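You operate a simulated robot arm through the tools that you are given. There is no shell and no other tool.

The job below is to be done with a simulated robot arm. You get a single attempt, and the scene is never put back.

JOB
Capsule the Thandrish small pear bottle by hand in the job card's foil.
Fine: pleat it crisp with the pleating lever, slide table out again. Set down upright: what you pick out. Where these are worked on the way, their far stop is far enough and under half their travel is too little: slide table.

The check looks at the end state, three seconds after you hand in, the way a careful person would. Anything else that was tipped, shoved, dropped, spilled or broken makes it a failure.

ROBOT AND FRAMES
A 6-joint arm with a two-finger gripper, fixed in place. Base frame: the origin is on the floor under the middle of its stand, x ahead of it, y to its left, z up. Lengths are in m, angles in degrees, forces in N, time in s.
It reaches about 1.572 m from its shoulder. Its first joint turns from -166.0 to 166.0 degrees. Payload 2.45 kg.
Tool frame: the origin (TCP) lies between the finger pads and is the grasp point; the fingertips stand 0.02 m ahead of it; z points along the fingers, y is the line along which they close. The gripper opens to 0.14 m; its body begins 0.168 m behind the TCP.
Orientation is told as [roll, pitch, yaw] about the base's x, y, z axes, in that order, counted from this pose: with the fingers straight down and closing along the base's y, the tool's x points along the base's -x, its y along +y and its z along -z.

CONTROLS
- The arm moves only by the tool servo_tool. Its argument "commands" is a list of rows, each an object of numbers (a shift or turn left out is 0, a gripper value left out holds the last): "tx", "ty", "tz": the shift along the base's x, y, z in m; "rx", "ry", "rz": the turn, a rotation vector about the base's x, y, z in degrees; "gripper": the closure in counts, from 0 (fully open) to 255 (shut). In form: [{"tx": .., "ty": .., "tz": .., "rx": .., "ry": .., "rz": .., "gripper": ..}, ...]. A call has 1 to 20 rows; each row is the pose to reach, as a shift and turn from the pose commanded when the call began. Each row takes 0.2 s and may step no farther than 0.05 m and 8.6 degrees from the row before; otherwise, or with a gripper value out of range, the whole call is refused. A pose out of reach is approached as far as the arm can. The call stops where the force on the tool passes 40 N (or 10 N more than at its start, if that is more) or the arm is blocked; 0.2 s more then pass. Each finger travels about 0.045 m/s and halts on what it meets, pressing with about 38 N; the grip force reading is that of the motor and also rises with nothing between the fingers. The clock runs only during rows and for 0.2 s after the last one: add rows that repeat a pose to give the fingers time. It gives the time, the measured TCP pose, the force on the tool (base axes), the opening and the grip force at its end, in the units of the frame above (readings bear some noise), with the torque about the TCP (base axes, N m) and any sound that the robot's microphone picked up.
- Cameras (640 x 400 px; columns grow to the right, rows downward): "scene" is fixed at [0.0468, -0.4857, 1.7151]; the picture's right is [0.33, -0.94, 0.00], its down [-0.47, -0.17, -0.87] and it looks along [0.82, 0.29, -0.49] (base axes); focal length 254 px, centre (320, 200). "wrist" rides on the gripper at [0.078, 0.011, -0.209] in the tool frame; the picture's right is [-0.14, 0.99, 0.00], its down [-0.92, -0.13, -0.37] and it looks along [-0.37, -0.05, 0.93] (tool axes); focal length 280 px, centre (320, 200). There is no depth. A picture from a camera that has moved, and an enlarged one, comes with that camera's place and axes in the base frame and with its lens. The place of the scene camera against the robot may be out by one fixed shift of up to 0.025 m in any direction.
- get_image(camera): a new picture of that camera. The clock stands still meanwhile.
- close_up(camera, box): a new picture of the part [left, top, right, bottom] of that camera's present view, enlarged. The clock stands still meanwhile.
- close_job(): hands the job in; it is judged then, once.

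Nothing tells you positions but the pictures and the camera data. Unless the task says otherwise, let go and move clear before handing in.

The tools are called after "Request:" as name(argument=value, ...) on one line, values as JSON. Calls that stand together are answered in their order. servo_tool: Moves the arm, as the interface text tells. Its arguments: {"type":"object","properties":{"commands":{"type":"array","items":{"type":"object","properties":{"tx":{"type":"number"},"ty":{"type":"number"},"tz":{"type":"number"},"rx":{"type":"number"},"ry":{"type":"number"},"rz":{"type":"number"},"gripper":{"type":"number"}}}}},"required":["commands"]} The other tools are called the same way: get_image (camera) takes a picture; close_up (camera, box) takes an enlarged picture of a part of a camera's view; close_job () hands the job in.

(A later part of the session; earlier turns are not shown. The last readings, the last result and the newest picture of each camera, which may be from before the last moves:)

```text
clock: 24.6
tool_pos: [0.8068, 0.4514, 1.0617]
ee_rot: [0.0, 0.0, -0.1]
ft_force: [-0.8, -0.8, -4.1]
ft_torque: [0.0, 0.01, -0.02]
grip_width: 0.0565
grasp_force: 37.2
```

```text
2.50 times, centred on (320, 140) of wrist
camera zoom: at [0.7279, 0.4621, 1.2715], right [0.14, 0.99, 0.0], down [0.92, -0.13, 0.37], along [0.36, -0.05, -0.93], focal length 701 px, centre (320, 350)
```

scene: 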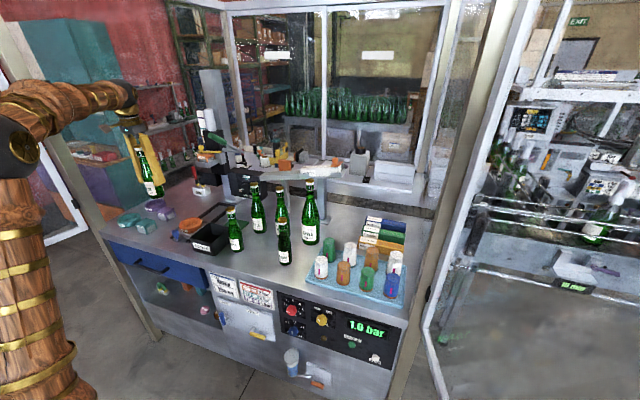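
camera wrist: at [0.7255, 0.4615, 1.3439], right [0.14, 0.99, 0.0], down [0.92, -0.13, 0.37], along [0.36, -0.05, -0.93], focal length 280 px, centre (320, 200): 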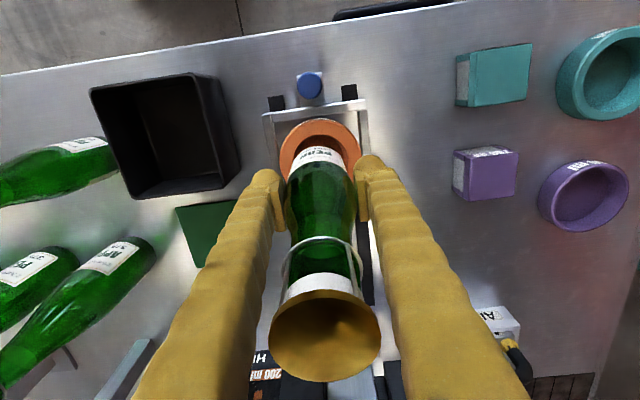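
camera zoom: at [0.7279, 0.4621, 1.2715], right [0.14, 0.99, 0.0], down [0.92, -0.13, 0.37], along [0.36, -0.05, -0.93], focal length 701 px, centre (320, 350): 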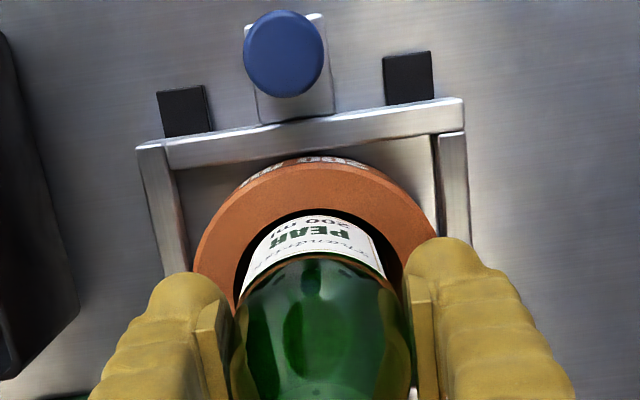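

Request:
servo_tool(commands=[{"ty": 0.001, "tz": -0.006}, {"ty": 0.0015, "tz": -0.012}, {"ty": 0.0015, "tz": -0.012}])

Request:
close_up(camera="wrist", box=[250, 60, 390, 220])

Request:
close_up(camera="scene", box=[160, 170, 240, 260])

```text
clock: 25.6
tool_pos: [0.8054, 0.4511, 1.0532]
ee_rot: [0.0, -0.2, -0.1]
ft_force: [-0.5, -2.9, 6.3]
ft_torque: [0.08, 0.06, 0.03]
grip_width: 0.0566
grasp_force: 37.7
stopped in row 3: the force on the tool passed its limit at 40 N (the readings are from after the stop); the commanded pose is now the measured one
```

```text
2.50 times, centred on (320, 140) of wrist
camera zoom: at [0.7273, 0.4618, 1.2617], right [0.14, 0.99, 0.0], down [0.92, -0.13, 0.37], along [0.37, -0.05, -0.93], focal length 701 px, centre (320, 350)
```

zoom: 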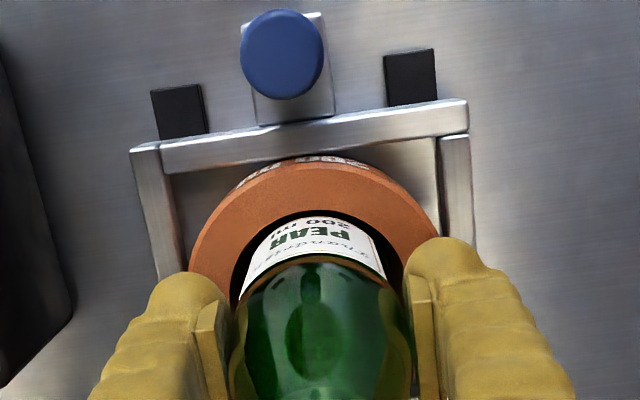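

```text
4.44 times, centred on (200, 215) of scene
camera zoom: at [0.0468, -0.4857, 1.7151], right [0.33, -0.94, 0.0], down [-0.47, -0.17, -0.87], along [0.82, 0.29, -0.49], focal length 1127 px, centre (853, 133)
```

zoom: 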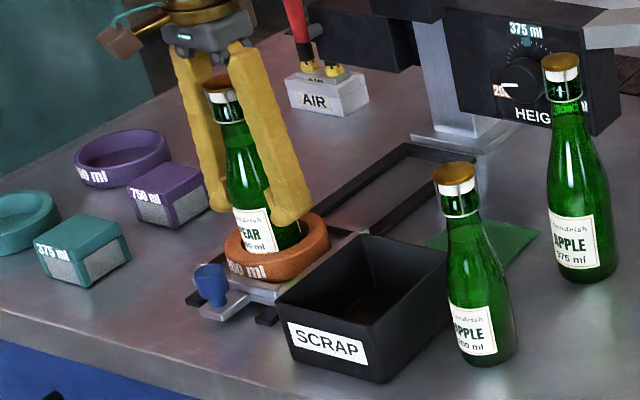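

Contact at TCP z 1.053; recomputing bench height from the green mat gives z ≈ 0.954, so the bottle base (≈0.978) should be on the seat floor inside the ring. Checking closely before releasing.

Request:
close_up(camera="scene", box=[175, 195, 230, 250])

Request:
servo_tool(commands=[{"tx": 0}])

```text
7.27 times, centred on (202, 222) of scene
camera zoom: at [0.0468, -0.4857, 1.7151], right [0.33, -0.94, 0.0], down [-0.47, -0.17, -0.87], along [0.82, 0.29, -0.49], focal length 1844 px, centre (1174, 36)
```

zoom: 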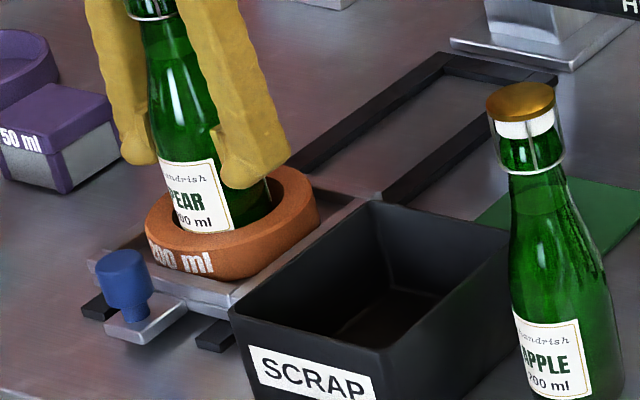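

```text
clock: 26.0
tool_pos: [0.805, 0.4508, 1.0523]
ee_rot: [0.1, -0.2, 0.0]
ft_force: [0.1, -1.8, 11.7]
ft_torque: [0.13, 0.11, 0.0]
grip_width: 0.0566
grasp_force: 38.4
```

The bottle's base sits inside the ring. Opening the fingers and rising straight up.

Request:
servo_tool(commands=[{"gripper": 180}, {"gripper": 150}, {"gripper": 120}, {"gripper": 100}, {"gripper": 80}, {"gripper": 80}, {"gripper": 80}])

Request:
get_image(camera="wrist")

Request:
close_up(camera="scene", box=[160, 140, 250, 260])

```text
clock: 27.6
tool_pos: [0.8046, 0.451, 1.0519]
ee_rot: [0.1, -0.3, 0.0]
ft_force: [0.0, 0.4, 0.2]
ft_torque: [-0.03, -0.04, 0.01]
grip_width: 0.0958
grasp_force: 0.0
```

```text
taken
camera wrist: at [0.7273, 0.462, 1.2611], right [0.14, 0.99, 0.0], down [0.92, -0.13, 0.37], along [0.37, -0.05, -0.93], focal length 280 px, centre (320, 200)
```

wrist: 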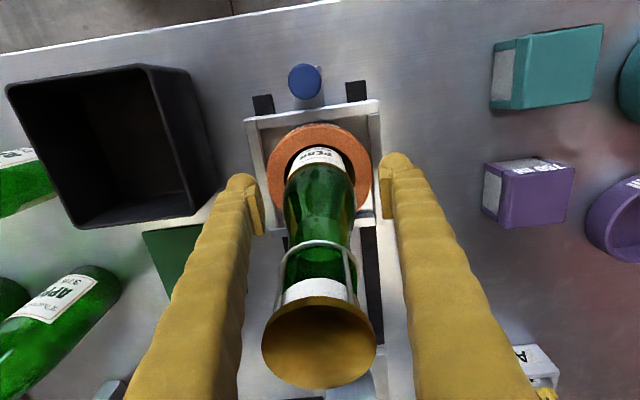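

```text
3.33 times, centred on (205, 200) of scene
camera zoom: at [0.0468, -0.4857, 1.7151], right [0.33, -0.94, 0.0], down [-0.47, -0.17, -0.87], along [0.82, 0.29, -0.49], focal length 845 px, centre (703, 200)
```

zoom: 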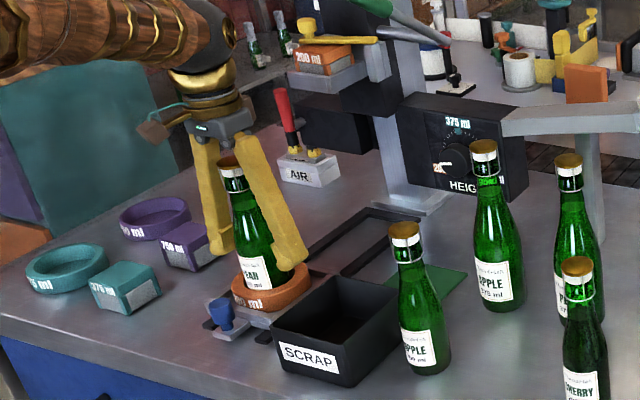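

The bottle stands upright in the seat. Rising clear and then heading for the green 200 ml capsule (front row, orange band).

Request:
servo_tool(commands=[{"tz": 0.02}, {"tz": 0.06}, {"tz": 0.1}, {"tz": 0.14}, {"tz": 0.18}, {"tz": 0.22}, {"tz": 0.26}, {"tz": 0.3}, {"tz": 0.33}, {"tz": 0.33}, {"tz": 0.33}])

Request:
get_image(camera="wrist")

Request:
close_up(camera="wrist", box=[250, 80, 390, 240])

```text
clock: 30.0
tool_pos: [0.8072, 0.4515, 1.3833]
ee_rot: [0.1, -0.1, 0.0]
ft_force: [0.6, 0.0, -0.6]
ft_torque: [-0.05, -0.02, -0.02]
grip_width: 0.0961
grasp_force: 0.1
```

```text
taken
camera wrist: at [0.7289, 0.4629, 1.5918], right [0.14, 0.99, 0.0], down [0.92, -0.13, 0.37], along [0.37, -0.05, -0.93], focal length 280 px, centre (320, 200)
```

wrist: 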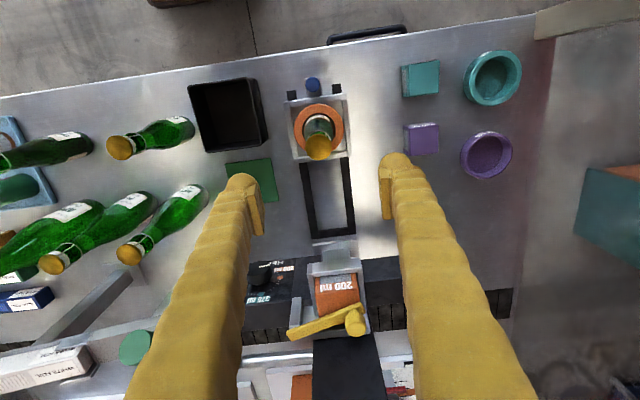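

```text
2.50 times, centred on (320, 160) of wrist
camera zoom: at [0.7289, 0.4629, 1.5918], right [0.14, 0.99, 0.0], down [0.92, -0.13, 0.37], along [0.37, -0.05, -0.93], focal length 701 px, centre (320, 300)
```

zoom: 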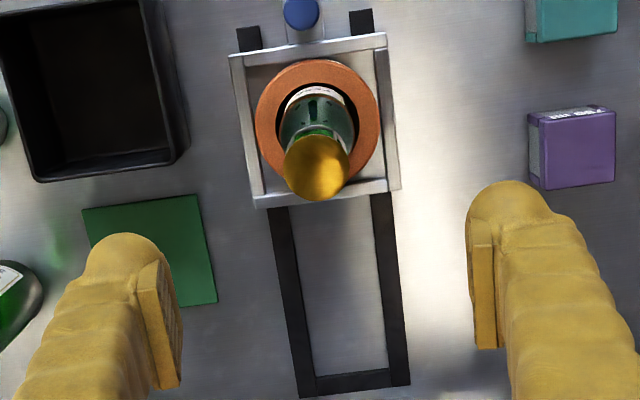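

The seated bottle's cap is at (0.805, 0.450, ~1.196). Now travelling over to the capsule tray, keeping in front of the lever.

Request:
servo_tool(commands=[{"tx": -0.045}, {"tx": -0.09, "ty": -0.01}, {"tx": -0.1, "ty": -0.056}, {"tx": -0.1, "ty": -0.104}, {"tx": -0.1, "ty": -0.152}, {"tx": -0.1, "ty": -0.2}, {"tx": -0.1, "ty": -0.248}, {"tx": -0.1, "ty": -0.296}, {"tx": -0.1, "ty": -0.344}, {"tx": -0.1, "ty": -0.392}, {"tx": -0.1, "ty": -0.44}, {"tx": -0.1, "ty": -0.488}, {"tx": -0.1, "ty": -0.536}, {"tx": -0.1, "ty": -0.584}, {"tx": -0.1, "ty": -0.632}, {"tx": -0.1, "ty": -0.68}, {"tx": -0.1, "ty": -0.728}, {"tx": -0.1, "ty": -0.776}, {"tx": -0.1, "ty": -0.824}, {"tx": -0.08, "ty": -0.86}])

Request:
servo_tool(commands=[{"tx": 0.014, "ty": -0.02, "tz": -0.04}, {"tx": 0.014, "ty": -0.02, "tz": -0.08}, {"tx": 0.014, "ty": -0.02, "tz": -0.08}, {"tx": 0.014, "ty": -0.02, "tz": -0.08}])

Request:
get_image(camera="wrist")

Request:
get_image(camera="scene")

```text
clock: 34.2
tool_pos: [0.7246, -0.4102, 1.3827]
ee_rot: [0.1, -0.2, -0.1]
ft_force: [-0.3, 0.3, 0.6]
ft_torque: [-0.03, -0.08, 0.03]
grip_width: 0.0961
grasp_force: 0.1
```

```text
clock: 35.2
tool_pos: [0.7396, -0.4281, 1.3006]
ee_rot: [0.2, -0.2, 0.0]
ft_force: [0.3, 0.2, -1.0]
ft_torque: [-0.02, 0.01, 0.01]
grip_width: 0.0962
grasp_force: 0.1
```

```text
taken
camera wrist: at [0.661, -0.4173, 1.5106], right [0.14, 0.99, 0.0], down [0.92, -0.13, 0.37], along [0.37, -0.05, -0.93], focal length 280 px, centre (320, 200)
```

wrist: 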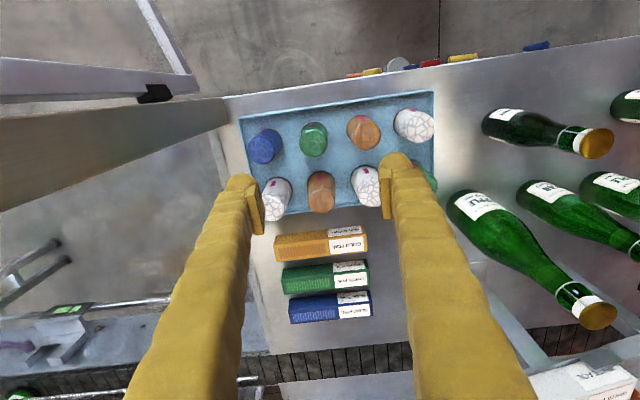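

```text
taken
```

scene: 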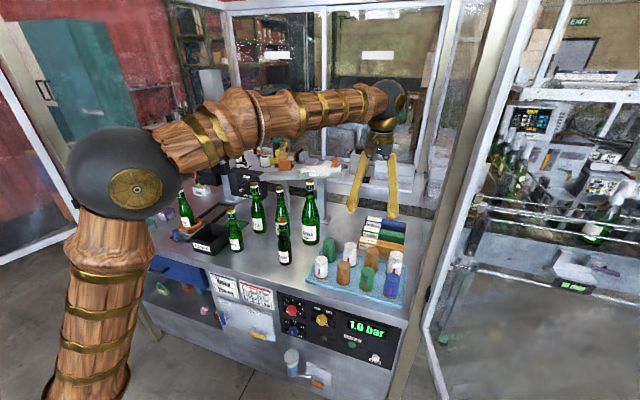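

Request:
close_up(camera="wrist", box=[240, 85, 400, 225])

Request:
close_up(camera="scene", box=[330, 160, 430, 310])

```text
2.86 times, centred on (320, 155) of wrist
camera zoom: at [0.661, -0.4173, 1.5106], right [0.14, 0.99, 0.0], down [0.92, -0.13, 0.37], along [0.37, -0.05, -0.93], focal length 801 px, centre (320, 329)
```

zoom: 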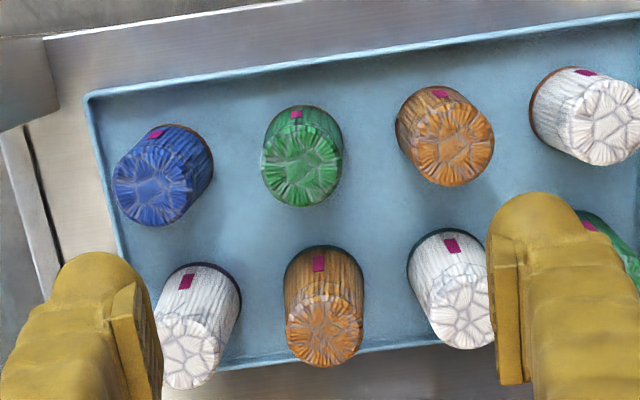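

```text
2.67 times, centred on (380, 235) of scene
camera zoom: at [0.0468, -0.4857, 1.7151], right [0.33, -0.94, 0.0], down [-0.47, -0.17, -0.87], along [0.82, 0.29, -0.49], focal length 676 px, centre (160, 107)
```

zoom: 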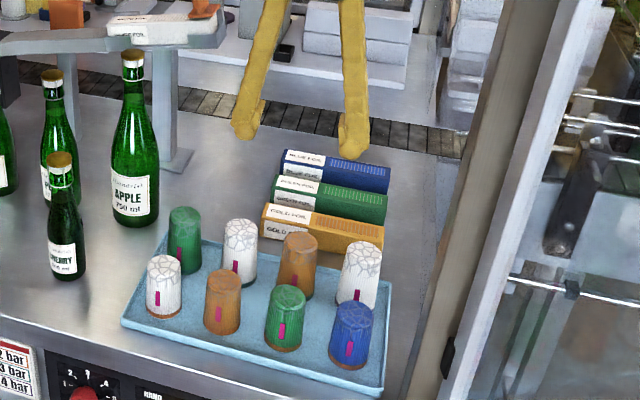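

The green 200 ml capsule is at about (0.7425, -0.440), top z ≈ 1.053, 0.09 m from its neighbours. I'll turn the gripper 45° so the fingers go into the diagonal gaps, and re-centre.

Request:
servo_tool(commands=[{"rz": -7.5, "tx": 0.001, "ty": -0.003}, {"rz": -15, "tx": 0.002, "ty": -0.006}, {"rz": -22.5, "tx": 0.003, "ty": -0.009}, {"rz": -30, "tx": 0.003, "ty": -0.0115}, {"rz": -37.5, "tx": 0.003, "ty": -0.0115}, {"rz": -45, "tx": 0.003, "ty": -0.0115, "tz": -0.03}, {"rz": -45, "tx": 0.003, "ty": -0.0115, "tz": -0.06}, {"rz": -45, "tx": 0.003, "ty": -0.0115, "tz": -0.09}, {"rz": -45, "tx": 0.003, "ty": -0.0115, "tz": -0.09}, {"rz": -45, "tx": 0.003, "ty": -0.0115, "tz": -0.09}])

Request:
get_image(camera="wrist")

Request:
get_image(camera="scene")

```text
clock: 37.4
tool_pos: [0.7433, -0.4422, 1.213]
ee_rot: [0.1, -0.1, -45.0]
ft_force: [-0.4, 0.5, 0.4]
ft_torque: [0.01, 0.05, 0.02]
grip_width: 0.096
grasp_force: 0.1
```

```text
taken
camera wrist: at [0.6959, -0.3785, 1.4223], right [0.8, 0.6, 0.0], down [0.56, -0.74, 0.37], along [0.22, -0.3, -0.93], focal length 280 px, centre (320, 200)
```

wrist: 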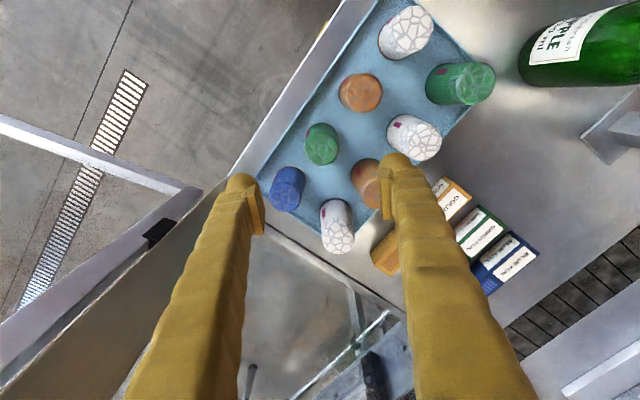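

```text
taken
```

scene: 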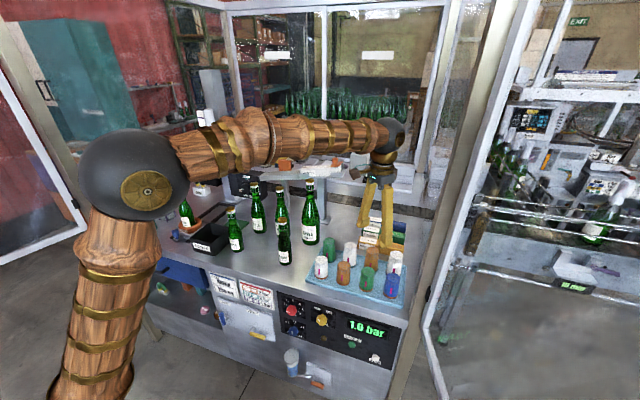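

Request:
close_up(camera="wrist", box=[265, 95, 385, 215])

Request:
servo_tool(commands=[{"tx": 0}])

```text
3.33 times, centred on (325, 155) of wrist
camera zoom: at [0.6959, -0.3785, 1.4223], right [0.8, 0.6, 0.0], down [0.56, -0.74, 0.37], along [0.22, -0.3, -0.93], focal length 935 px, centre (303, 350)
```

zoom: 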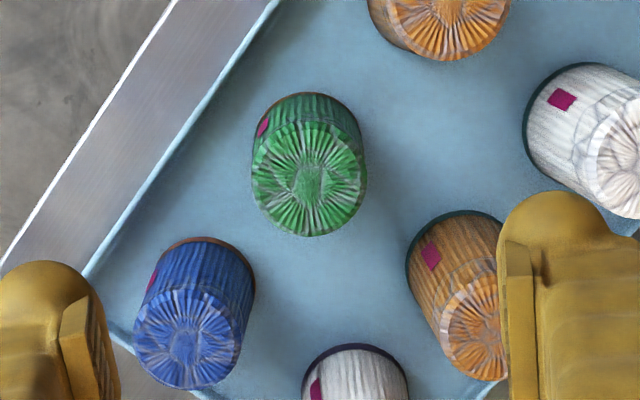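

```text
clock: 37.8
tool_pos: [0.7435, -0.443, 1.2134]
ee_rot: [0.1, -0.3, -45.0]
ft_force: [-0.5, -0.8, -0.4]
ft_torque: [0.05, 0.0, -0.01]
grip_width: 0.096
grasp_force: 0.0
```

Request:
servo_tool(commands=[{"tx": 0.001, "ty": 0.002, "tz": -0.04}, {"tx": 0.0015, "ty": 0.003, "tz": -0.08}, {"tx": 0.0015, "ty": 0.003, "tz": -0.115}, {"tx": 0.0015, "ty": 0.003, "tz": -0.115}, {"tx": 0.0015, "ty": 0.003, "tz": -0.115}])

Request:
get_image(camera="wrist")

Request:
close_up(camera="wrist", box=[265, 95, 385, 215])

Request:
close_up(camera="scene", box=[330, 180, 430, 310])

```text
clock: 39.0
tool_pos: [0.7449, -0.4368, 1.0948]
ee_rot: [0.1, -0.3, -45.1]
ft_force: [0.5, -0.5, -0.6]
ft_torque: [0.02, -0.01, 0.04]
grip_width: 0.096
grasp_force: 0.2
```

```text
taken
camera wrist: at [0.6973, -0.3735, 1.3047], right [0.8, 0.6, 0.0], down [0.56, -0.74, 0.37], along [0.22, -0.29, -0.93], focal length 280 px, centre (320, 200)
```

wrist: 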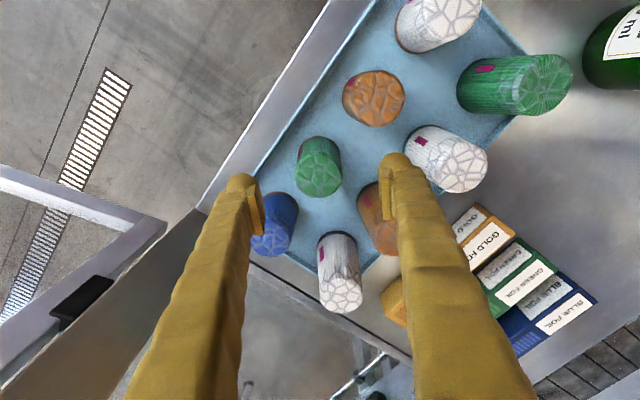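

```text
3.33 times, centred on (325, 155) of wrist
camera zoom: at [0.6973, -0.3735, 1.3047], right [0.8, 0.6, 0.0], down [0.56, -0.74, 0.37], along [0.22, -0.29, -0.93], focal length 935 px, centre (303, 350)
```

zoom: 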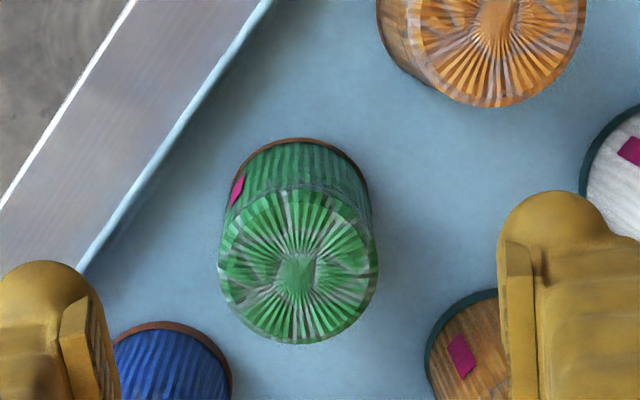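

```text
3.08 times, centred on (380, 245) of scene
camera zoom: at [0.0468, -0.4857, 1.7151], right [0.33, -0.94, 0.0], down [-0.47, -0.17, -0.87], along [0.82, 0.29, -0.49], focal length 780 px, centre (135, 62)
```

zoom: 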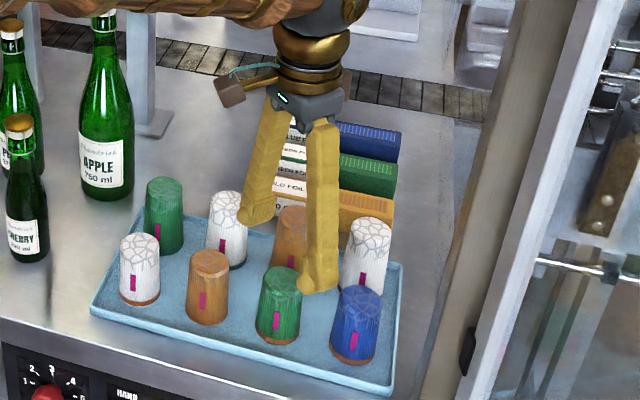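

Capsule top is at about (0.746, -0.4405, 1.027). I'll trim the position, narrow the opening a bit and descend to grip its upper half.

Request:
servo_tool(commands=[{"tx": 0.0015, "ty": -0.004, "gripper": 112}, {"tx": 0.0015, "ty": -0.004, "gripper": 112}, {"tx": 0.0015, "ty": -0.004, "tz": -0.02, "gripper": 112}, {"tx": 0.0015, "ty": -0.004, "tz": -0.04, "gripper": 112}, {"tx": 0.0015, "ty": -0.004, "tz": -0.06, "gripper": 112}, {"tx": 0.0015, "ty": -0.004, "tz": -0.06, "gripper": 112}])

Request:
get_image(camera="wrist")

Request:
close_up(camera="wrist", box=[240, 110, 400, 270])

Request:
close_up(camera="scene", box=[330, 200, 430, 310])

```text
clock: 40.4
tool_pos: [0.7451, -0.4401, 1.0351]
ee_rot: [0.2, -0.2, -45.0]
ft_force: [0.4, 0.7, -0.3]
ft_torque: [-0.01, 0.0, -0.04]
grip_width: 0.0786
grasp_force: 0.0
```

```text
taken
camera wrist: at [0.6977, -0.3765, 1.2454], right [0.8, 0.6, 0.0], down [0.56, -0.74, 0.37], along [0.23, -0.29, -0.93], focal length 280 px, centre (320, 200)
```

wrist: 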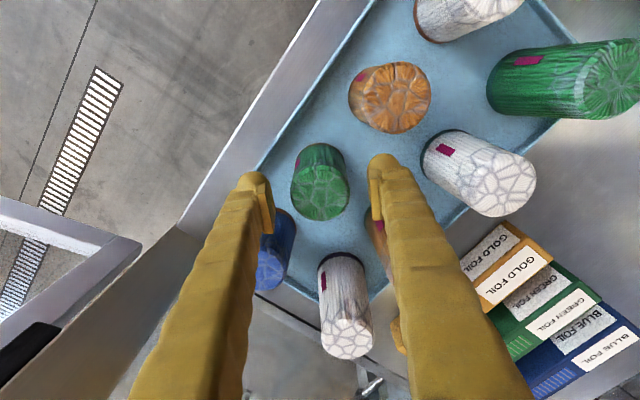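

```text
2.50 times, centred on (320, 190) of wrist
camera zoom: at [0.6977, -0.3765, 1.2454], right [0.8, 0.6, 0.0], down [0.56, -0.74, 0.37], along [0.23, -0.29, -0.93], focal length 701 px, centre (320, 225)
```

zoom: 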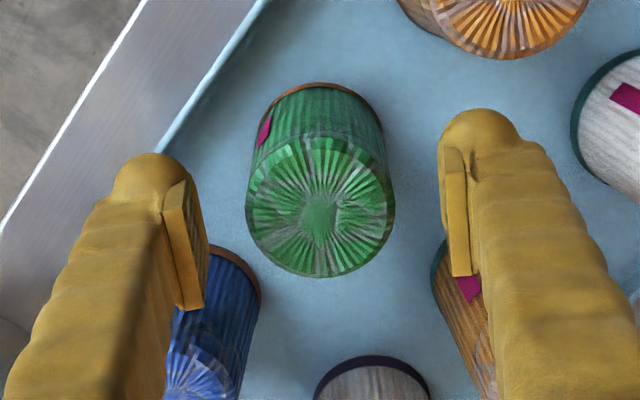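

```text
3.64 times, centred on (380, 255) of scene
camera zoom: at [0.0468, -0.4857, 1.7151], right [0.33, -0.94, 0.0], down [-0.47, -0.17, -0.87], along [0.82, 0.29, -0.49], focal length 922 px, centre (102, 0)
```

zoom: 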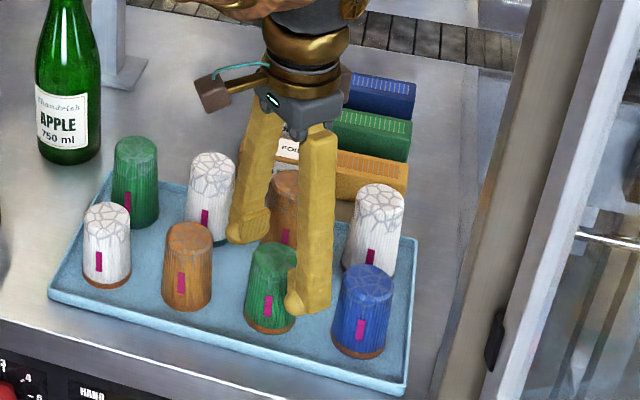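

Well centred. Down another 25 mm and close on the capsule.

Request:
servo_tool(commands=[{"tz": -0.012}, {"tz": -0.025}, {"tz": -0.025}, {"tz": -0.025, "gripper": 130}, {"tz": -0.025, "gripper": 145}, {"tz": -0.025, "gripper": 160}, {"tz": -0.025, "gripper": 175}, {"tz": -0.025, "gripper": 190}, {"tz": -0.025, "gripper": 190}, {"tz": -0.025, "gripper": 190}])

Request:
close_up(camera="wrist", box=[240, 110, 400, 270])

Request:
close_up(camera="scene", box=[330, 200, 430, 310])

```text
clock: 42.6
tool_pos: [0.745, -0.4409, 1.01]
ee_rot: [0.1, -0.2, -45.0]
ft_force: [-0.7, 0.4, -1.0]
ft_torque: [0.0, -0.01, -0.02]
grip_width: 0.0488
grasp_force: 7.3
```

```text
2.50 times, centred on (320, 190) of wrist
camera zoom: at [0.6984, -0.3774, 1.2204], right [0.8, 0.6, 0.0], down [0.56, -0.74, 0.37], along [0.22, -0.29, -0.93], focal length 701 px, centre (320, 225)
```

zoom: 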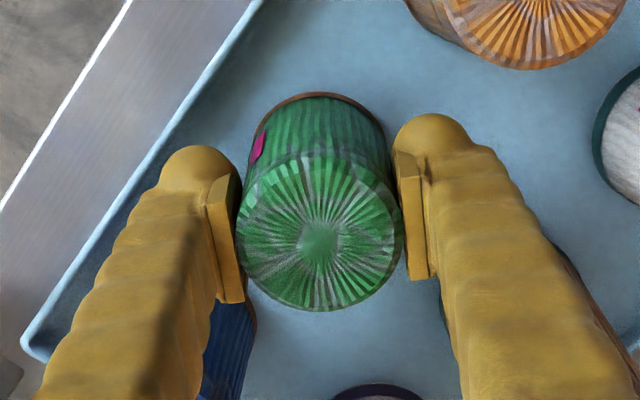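

```text
3.64 times, centred on (380, 255) of scene
camera zoom: at [0.0468, -0.4857, 1.7151], right [0.33, -0.94, 0.0], down [-0.47, -0.17, -0.87], along [0.82, 0.29, -0.49], focal length 922 px, centre (102, 0)
```

zoom: 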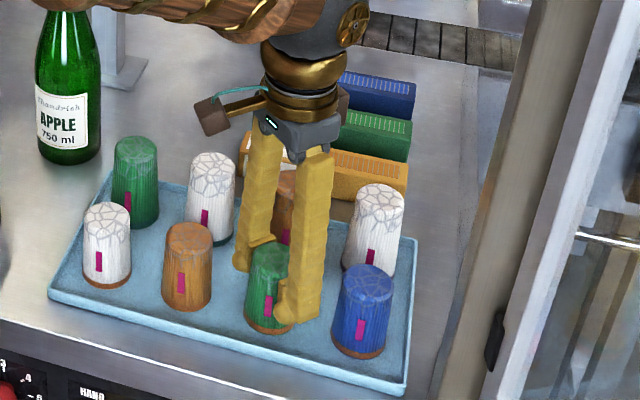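

Contact on the capsule at opening 0.049. I'll hold with a lighter closure so the foil isn't crushed and check the reading.

Request:
servo_tool(commands=[{"gripper": 176}, {"gripper": 176}, {"gripper": 176}])

Request:
close_up(camera="wrist", box=[240, 110, 400, 270])

```text
clock: 43.4
tool_pos: [0.7462, -0.4413, 1.0116]
ee_rot: [0.1, -0.2, -45.1]
ft_force: [0.0, 0.4, 1.0]
ft_torque: [-0.05, 0.02, -0.02]
grip_width: 0.0487
grasp_force: 7.9
```

```text
2.50 times, centred on (320, 190) of wrist
camera zoom: at [0.6984, -0.3774, 1.2204], right [0.8, 0.6, 0.0], down [0.56, -0.74, 0.37], along [0.22, -0.29, -0.93], focal length 701 px, centre (320, 225)
```

zoom: 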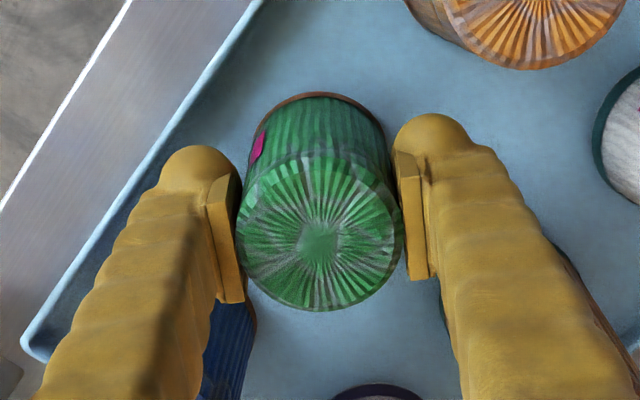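

The capsule is held at about 8 N without deforming. Lifting straight up gently.

Request:
servo_tool(commands=[{"tz": 0.01}, {"tz": 0.03}, {"tz": 0.06}, {"tz": 0.1}, {"tz": 0.14}, {"tz": 0.18}, {"tz": 0.22}, {"tz": 0.26}, {"tz": 0.3}, {"tz": 0.33}, {"tz": 0.33}])

Request:
get_image(camera="wrist")

Request:
get_image(camera="scene")

```text
clock: 45.8
tool_pos: [0.7456, -0.4402, 1.3431]
ee_rot: [0.1, -0.2, -44.9]
ft_force: [0.2, -1.1, 0.3]
ft_torque: [-0.01, -0.01, 0.03]
grip_width: 0.0487
grasp_force: 7.9
```

```text
taken
camera wrist: at [0.6993, -0.3762, 1.5516], right [0.8, 0.6, 0.0], down [0.56, -0.74, 0.37], along [0.22, -0.29, -0.93], focal length 280 px, centre (320, 200)
```

wrist: 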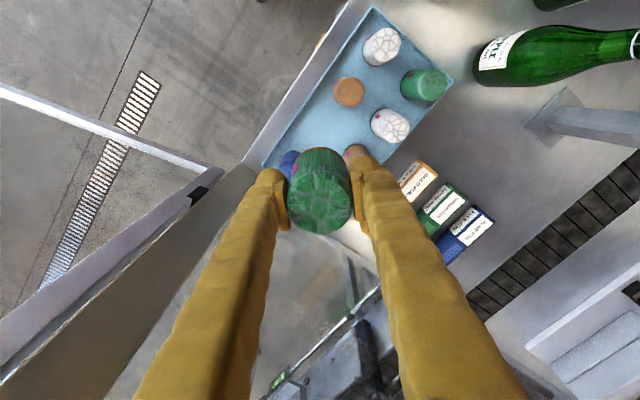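

```text
taken
```

scene: 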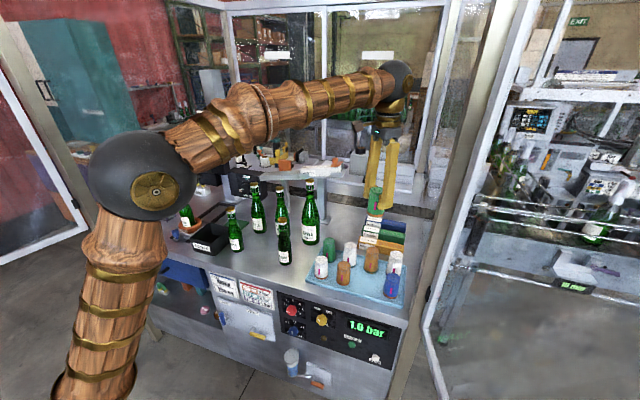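

Capsule is up, tray undisturbed. Carrying it to in front of the slide table while turning the gripper back.

Request:
servo_tool(commands=[{"tx": -0.005, "ty": 0.044, "rz": 2.25}, {"tx": -0.01, "ty": 0.088, "rz": 4.5}, {"tx": -0.015, "ty": 0.132, "rz": 6.75}, {"tx": -0.02, "ty": 0.176, "rz": 9}, {"tx": -0.025, "ty": 0.22, "rz": 11.25}, {"tx": -0.03, "ty": 0.264, "rz": 13.5}, {"tx": -0.035, "ty": 0.308, "rz": 15.75}, {"tx": -0.04, "ty": 0.352, "rz": 18}, {"tx": -0.045, "ty": 0.396, "rz": 20.25}, {"tx": -0.046, "ty": 0.44, "rz": 22.5}, {"tx": -0.046, "ty": 0.485, "rz": 24.75}, {"tx": -0.046, "ty": 0.53, "rz": 27}, {"tx": -0.046, "ty": 0.575, "rz": 29.25}, {"tx": -0.046, "ty": 0.62, "rz": 31.5}, {"tx": -0.046, "ty": 0.665, "rz": 33.75}, {"tx": -0.046, "ty": 0.71, "rz": 36}, {"tx": -0.046, "ty": 0.755, "rz": 38.25}, {"tx": -0.046, "ty": 0.8, "rz": 40.5}, {"tx": -0.046, "ty": 0.845, "rz": 42.75}, {"tx": -0.046, "ty": 0.89, "rz": 45}])

Request:
get_image(camera="wrist")

```text
clock: 50.0
tool_pos: [0.7018, 0.4494, 1.3426]
ee_rot: [0.1, -0.2, 0.0]
ft_force: [-0.8, -0.7, -0.5]
ft_torque: [0.04, -0.04, 0.01]
grip_width: 0.0488
grasp_force: 8.0
```

```text
taken
camera wrist: at [0.6235, 0.4607, 1.5523], right [0.14, 0.99, 0.0], down [0.92, -0.13, 0.37], along [0.37, -0.05, -0.93], focal length 280 px, centre (320, 200)
```

wrist: 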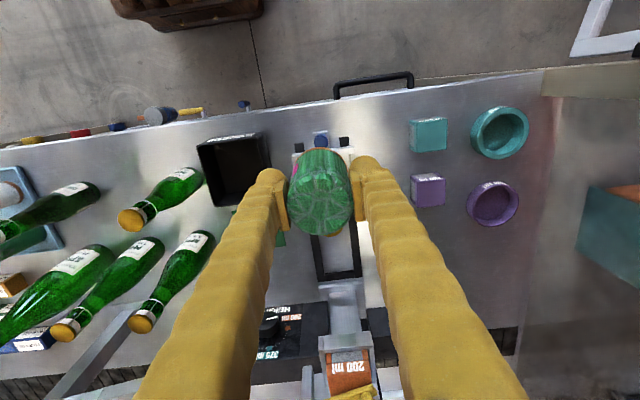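

Request:
servo_tool(commands=[{"tx": 0.035, "ty": 0.001}, {"tx": 0.07, "ty": 0.001}, {"tx": 0.1035, "ty": 0.001}, {"tx": 0.1035, "ty": 0.001}, {"tx": 0.1035, "ty": 0.001}])

Request:
servo_tool(commands=[{"tx": 0}])

Request:
servo_tool(commands=[{"tx": 0}])

Request:
get_image(camera="wrist")

Request:
close_up(camera="scene", box=[150, 120, 260, 250])

```text
clock: 51.2
tool_pos: [0.8043, 0.45, 1.3423]
ee_rot: [0.1, -0.2, 0.0]
ft_force: [-0.4, 0.1, 0.9]
ft_torque: [-0.02, -0.02, -0.02]
grip_width: 0.0486
grasp_force: 8.5
```

```text
clock: 51.6
tool_pos: [0.8029, 0.4505, 1.3413]
ee_rot: [0.1, -0.2, 0.1]
ft_force: [-0.5, -0.9, 0.3]
ft_torque: [0.02, -0.02, -0.01]
grip_width: 0.0491
grasp_force: 8.0
```

```text
clock: 52.0
tool_pos: [0.8035, 0.4497, 1.3445]
ee_rot: [0.1, -0.2, -0.1]
ft_force: [0.3, -0.4, 0.0]
ft_torque: [0.03, 0.0, 0.02]
grip_width: 0.0488
grasp_force: 8.6
```

```text
taken
camera wrist: at [0.7255, 0.461, 1.5527], right [0.14, 0.99, 0.0], down [0.92, -0.13, 0.37], along [0.37, -0.05, -0.93], focal length 280 px, centre (320, 200)
```

wrist: 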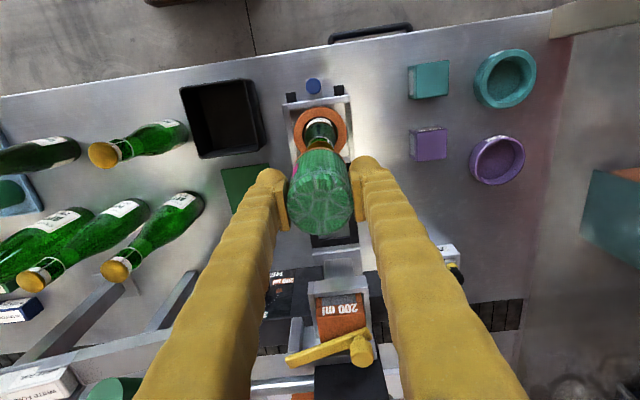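

```text
3.08 times, centred on (205, 185) of scene
camera zoom: at [0.0468, -0.4857, 1.7151], right [0.33, -0.94, 0.0], down [-0.47, -0.17, -0.87], along [0.82, 0.29, -0.49], focal length 780 px, centre (674, 246)
```

zoom: 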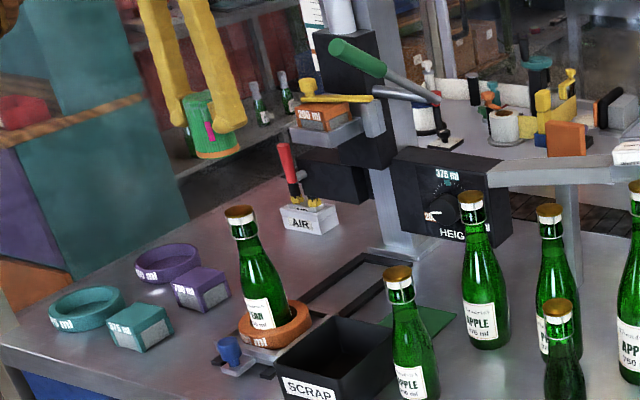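

Request:
servo_tool(commands=[{"tx": 0.002, "tz": -0.03}, {"tx": 0.002, "tz": -0.06}, {"tx": 0.002, "tz": -0.08}, {"tx": 0.002, "tz": -0.08}, {"tx": 0.002, "tz": -0.08}])

Request:
close_up(camera="scene", box=[160, 130, 240, 220])

Request:
close_up(camera="wrist", box=[250, 80, 390, 250])

```text
clock: 53.2
tool_pos: [0.8062, 0.4504, 1.2623]
ee_rot: [0.1, -0.2, 0.0]
ft_force: [-0.6, 0.7, -0.2]
ft_torque: [0.04, 0.0, 0.0]
grip_width: 0.0488
grasp_force: 7.7
```

```text
4.44 times, centred on (200, 175) of scene
camera zoom: at [0.0468, -0.4857, 1.7151], right [0.33, -0.94, 0.0], down [-0.47, -0.17, -0.87], along [0.82, 0.29, -0.49], focal length 1127 px, centre (853, 311)
```

zoom: 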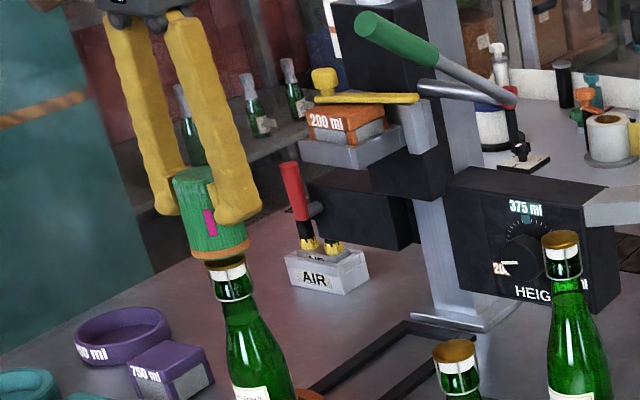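

```text
2.35 times, centred on (320, 165) of wrist
camera zoom: at [0.7286, 0.4608, 1.4711], right [0.14, 0.99, 0.0], down [0.92, -0.13, 0.37], along [0.37, -0.05, -0.93], focal length 660 px, centre (320, 282)
```

zoom: 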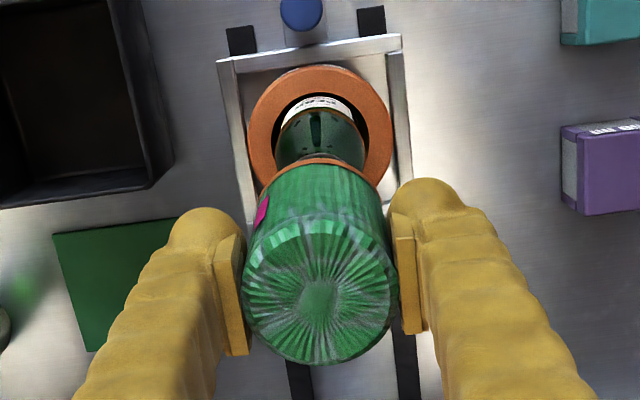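

Aligned over the neck. Lowering slowly over the bottle top.

Request:
servo_tool(commands=[{"tz": -0.012}, {"tz": -0.024}, {"tz": -0.036}, {"tz": -0.048}, {"tz": -0.06}, {"tz": -0.068}, {"tz": -0.068}])

Request:
close_up(camera="scene", box=[160, 130, 240, 220])

Request:
close_up(camera="wrist", box=[250, 80, 390, 250])

```text
clock: 54.8
tool_pos: [0.8053, 0.4492, 1.194]
ee_rot: [0.2, -0.2, 0.1]
ft_force: [-0.2, 0.7, 0.3]
ft_torque: [0.06, 0.01, 0.02]
grip_width: 0.0486
grasp_force: 7.4
```

```text
4.44 times, centred on (200, 175) of scene
camera zoom: at [0.0468, -0.4857, 1.7151], right [0.33, -0.94, 0.0], down [-0.47, -0.17, -0.87], along [0.82, 0.29, -0.49], focal length 1127 px, centre (853, 311)
```

zoom: 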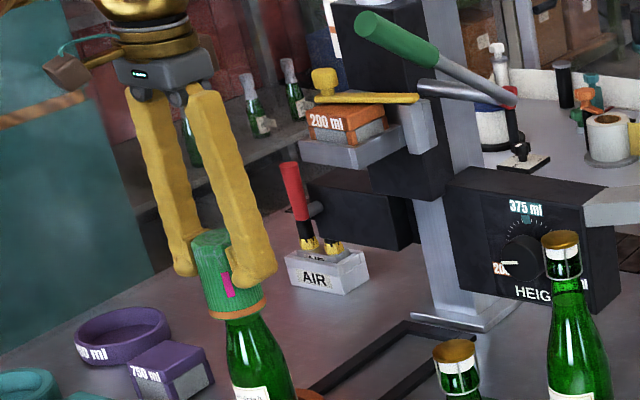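

```text
2.35 times, centred on (320, 165) of wrist
camera zoom: at [0.7265, 0.4605, 1.403], right [0.14, 0.99, 0.0], down [0.92, -0.13, 0.37], along [0.37, -0.05, -0.93], focal length 660 px, centre (320, 282)
```

zoom: 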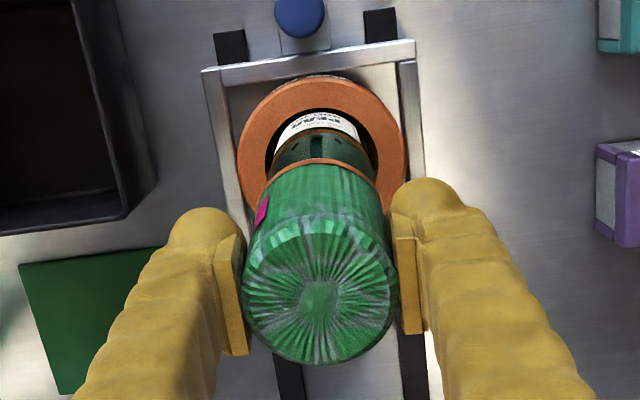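

Request:
servo_tool(commands=[{"tz": -0.004}, {"tz": -0.008}, {"tz": -0.011}, {"tz": -0.011}])

Request:
servo_tool(commands=[{"tz": -0.003}, {"tz": -0.003}])

Request:
close_up(camera="scene", box=[160, 130, 240, 220])

```text
clock: 55.8
tool_pos: [0.8048, 0.4499, 1.1818]
ee_rot: [0.0, -0.3, 0.1]
ft_force: [-0.1, -0.1, 0.0]
ft_torque: [0.02, 0.05, 0.01]
grip_width: 0.0489
grasp_force: 8.0
```

```text
clock: 56.4
tool_pos: [0.806, 0.4482, 1.1794]
ee_rot: [0.0, -0.1, 0.0]
ft_force: [0.0, -0.2, -0.4]
ft_torque: [0.01, 0.0, 0.01]
grip_width: 0.049
grasp_force: 8.0
```

```text
4.44 times, centred on (200, 175) of scene
camera zoom: at [0.0468, -0.4857, 1.7151], right [0.33, -0.94, 0.0], down [-0.47, -0.17, -0.87], along [0.82, 0.29, -0.49], focal length 1127 px, centre (853, 311)
```

zoom: 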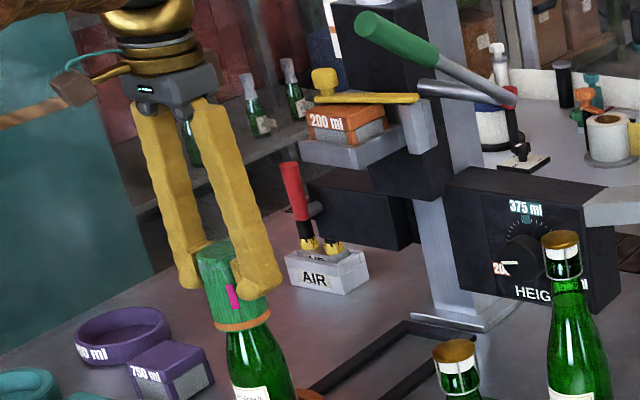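

Request:
servo_tool(commands=[{"tz": -0.003}, {"tz": -0.005}, {"tz": -0.005}])

Request:
servo_tool(commands=[{"tz": -0.003}, {"tz": -0.005}, {"tz": -0.005}])

Request:
close_up(camera="scene", box=[160, 130, 240, 220])

Request:
close_up(camera="wrist", box=[250, 80, 390, 250])

```text
clock: 57.2
tool_pos: [0.8053, 0.4489, 1.1743]
ee_rot: [0.2, -0.2, 0.0]
ft_force: [0.4, 0.6, -0.8]
ft_torque: [0.01, -0.03, -0.02]
grip_width: 0.0487
grasp_force: 8.1
```

```text
clock: 58.0
tool_pos: [0.8049, 0.4486, 1.1695]
ee_rot: [0.1, -0.3, 0.0]
ft_force: [-0.6, 0.6, 0.2]
ft_torque: [-0.01, 0.03, -0.04]
grip_width: 0.0487
grasp_force: 7.6
```

```text
4.44 times, centred on (200, 175) of scene
camera zoom: at [0.0468, -0.4857, 1.7151], right [0.33, -0.94, 0.0], down [-0.47, -0.17, -0.87], along [0.82, 0.29, -0.49], focal length 1127 px, centre (853, 311)
```

zoom: 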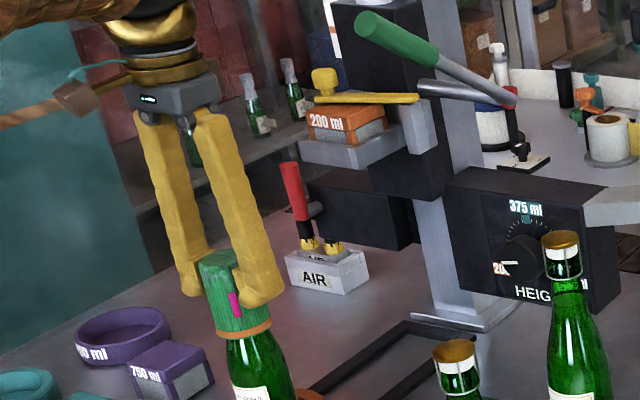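

```text
2.35 times, centred on (320, 165) of wrist
camera zoom: at [0.7271, 0.4605, 1.3794], right [0.14, 0.99, 0.0], down [0.92, -0.13, 0.37], along [0.37, -0.05, -0.93], focal length 660 px, centre (320, 282)
```

zoom: 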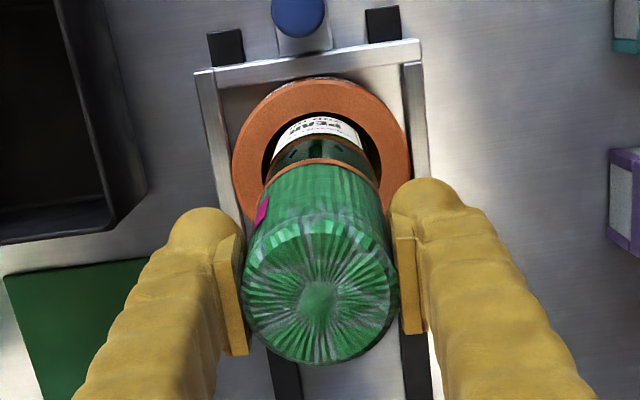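

No contact yet. Continuing down in small steps.

Request:
servo_tool(commands=[{"tz": -0.003}, {"tz": -0.006}, {"tz": -0.006}])

Request:
servo_tool(commands=[{"tz": -0.003}, {"tz": -0.006}, {"tz": -0.006}])

Request:
close_up(camera="scene", box=[160, 130, 240, 220])

Request:
close_up(camera="wrist", box=[250, 80, 390, 250])

```text
clock: 58.8
tool_pos: [0.8044, 0.4508, 1.1625]
ee_rot: [0.0, -0.2, 0.1]
ft_force: [0.1, 0.0, 5.8]
ft_torque: [0.0, -0.01, -0.04]
grip_width: 0.0493
grasp_force: 8.2
```

```text
clock: 59.6
tool_pos: [0.8047, 0.45, 1.1573]
ee_rot: [0.1, -0.1, 0.0]
ft_force: [-0.2, -0.3, 5.5]
ft_torque: [0.02, 0.0, -0.02]
grip_width: 0.0498
grasp_force: 8.4
```

```text
4.44 times, centred on (200, 175) of scene
camera zoom: at [0.0468, -0.4857, 1.7151], right [0.33, -0.94, 0.0], down [-0.47, -0.17, -0.87], along [0.82, 0.29, -0.49], focal length 1127 px, centre (853, 311)
```

zoom: 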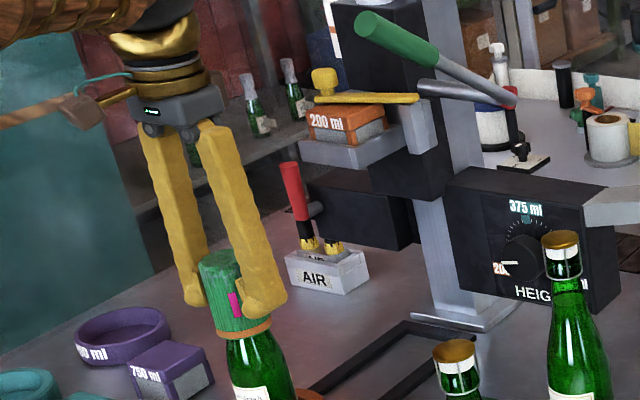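

```text
2.35 times, centred on (320, 165) of wrist
camera zoom: at [0.7272, 0.4608, 1.3672], right [0.14, 0.99, 0.0], down [0.92, -0.13, 0.37], along [0.37, -0.05, -0.93], focal length 660 px, centre (320, 282)
```

zoom: 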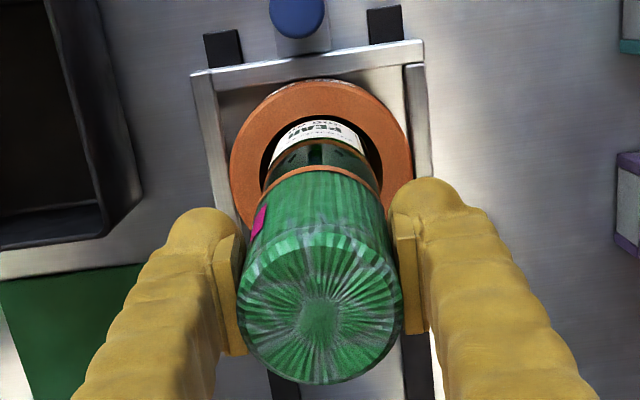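

The capsule has landed on the bottle top (5.5 N, now sliding in the grip). Opening gently and rising.

Request:
servo_tool(commands=[{"gripper": 160}, {"gripper": 145}, {"gripper": 125}, {"gripper": 100}, {"gripper": 80}, {"gripper": 80}, {"gripper": 80}])

Request:
close_up(camera="wrist", box=[230, 60, 410, 260])

Request:
close_up(camera="scene", box=[160, 130, 240, 220])

```text
clock: 61.2
tool_pos: [0.806, 0.4497, 1.1575]
ee_rot: [0.0, -0.2, 0.0]
ft_force: [-0.5, 0.2, 0.2]
ft_torque: [-0.04, 0.02, -0.02]
grip_width: 0.0962
grasp_force: 0.1
```

```text
2.00 times, centred on (320, 160) of wrist
camera zoom: at [0.7272, 0.4608, 1.3673], right [0.14, 0.99, 0.0], down [0.92, -0.13, 0.37], along [0.37, -0.05, -0.93], focal length 561 px, centre (320, 280)
```

zoom: 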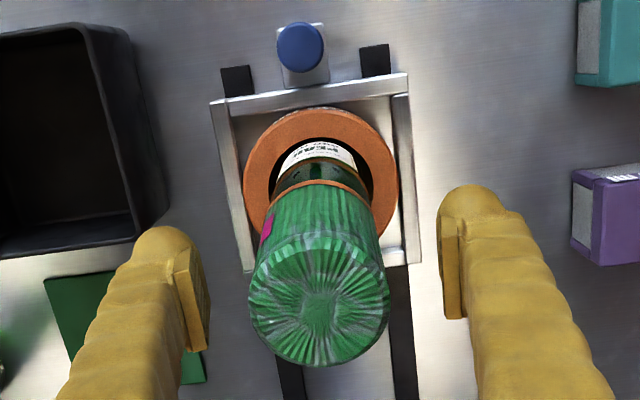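

```text
4.44 times, centred on (200, 175) of scene
camera zoom: at [0.0468, -0.4857, 1.7151], right [0.33, -0.94, 0.0], down [-0.47, -0.17, -0.87], along [0.82, 0.29, -0.49], focal length 1127 px, centre (853, 311)
```

zoom: 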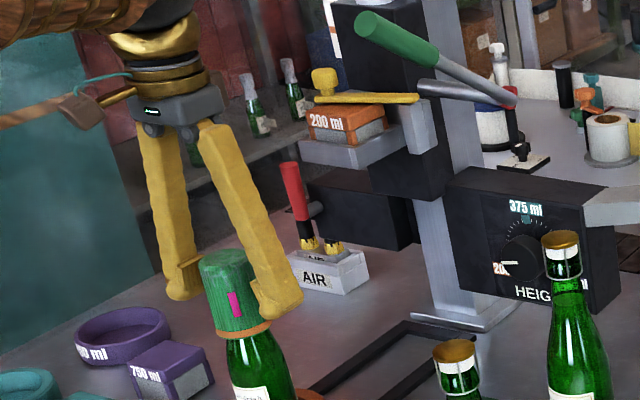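

Capsule rests straight on the bottle neck. Now rise clear, back off, and tilt the fingers forward to take the slide table's blue knob near (0.721, 0.449, ~1.0).

Request:
servo_tool(commands=[{"tz": 0.03}, {"tz": 0.07}, {"tz": 0.11}, {"tz": 0.14}, {"tz": 0.14, "tx": -0.04}, {"tz": 0.14, "tx": -0.08, "ry": -6}, {"tz": 0.12, "tx": -0.11, "ry": -12}, {"tz": 0.09, "tx": -0.14, "ry": -18}, {"tz": 0.05, "tx": -0.16, "ry": -25}, {"tz": 0.02, "tx": -0.165, "ry": -25}, {"tz": 0.02, "tx": -0.165, "ry": -25, "gripper": 120}, {"tz": 0.02, "tx": -0.165, "ry": -25, "gripper": 120}])

Request:
get_image(camera="wrist")

Request:
get_image(camera="scene")

```text
clock: 63.8
tool_pos: [0.6396, 0.4521, 1.177]
ee_rot: [0.1, -25.2, 0.1]
ft_force: [1.2, -0.4, 0.8]
ft_torque: [0.01, 0.02, 0.0]
grip_width: 0.074
grasp_force: 0.2
```

```text
taken
camera wrist: at [0.4814, 0.4624, 1.333], right [0.12, 0.99, 0.06], down [0.68, -0.13, 0.73], along [0.73, -0.05, -0.69], focal length 280 px, centre (320, 200)
```

wrist: 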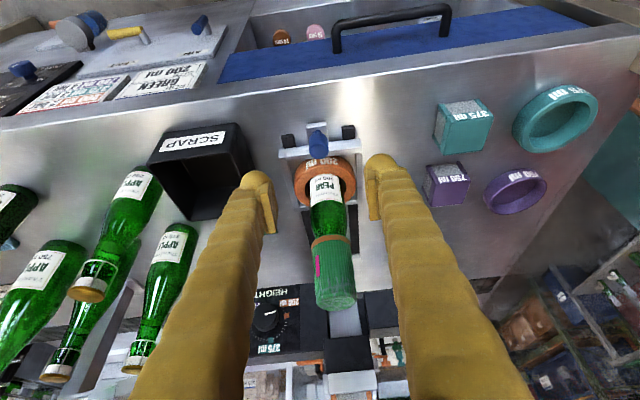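

```text
taken
```

scene: 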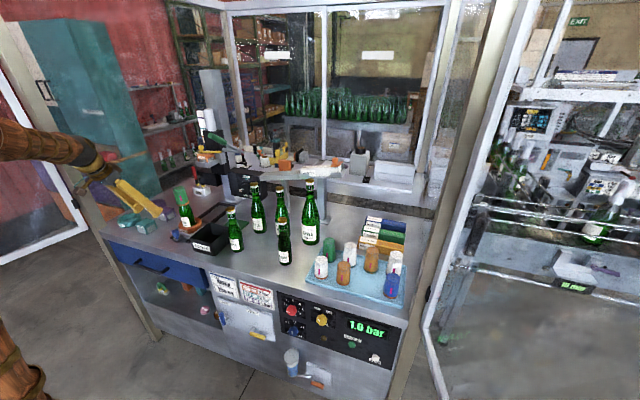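

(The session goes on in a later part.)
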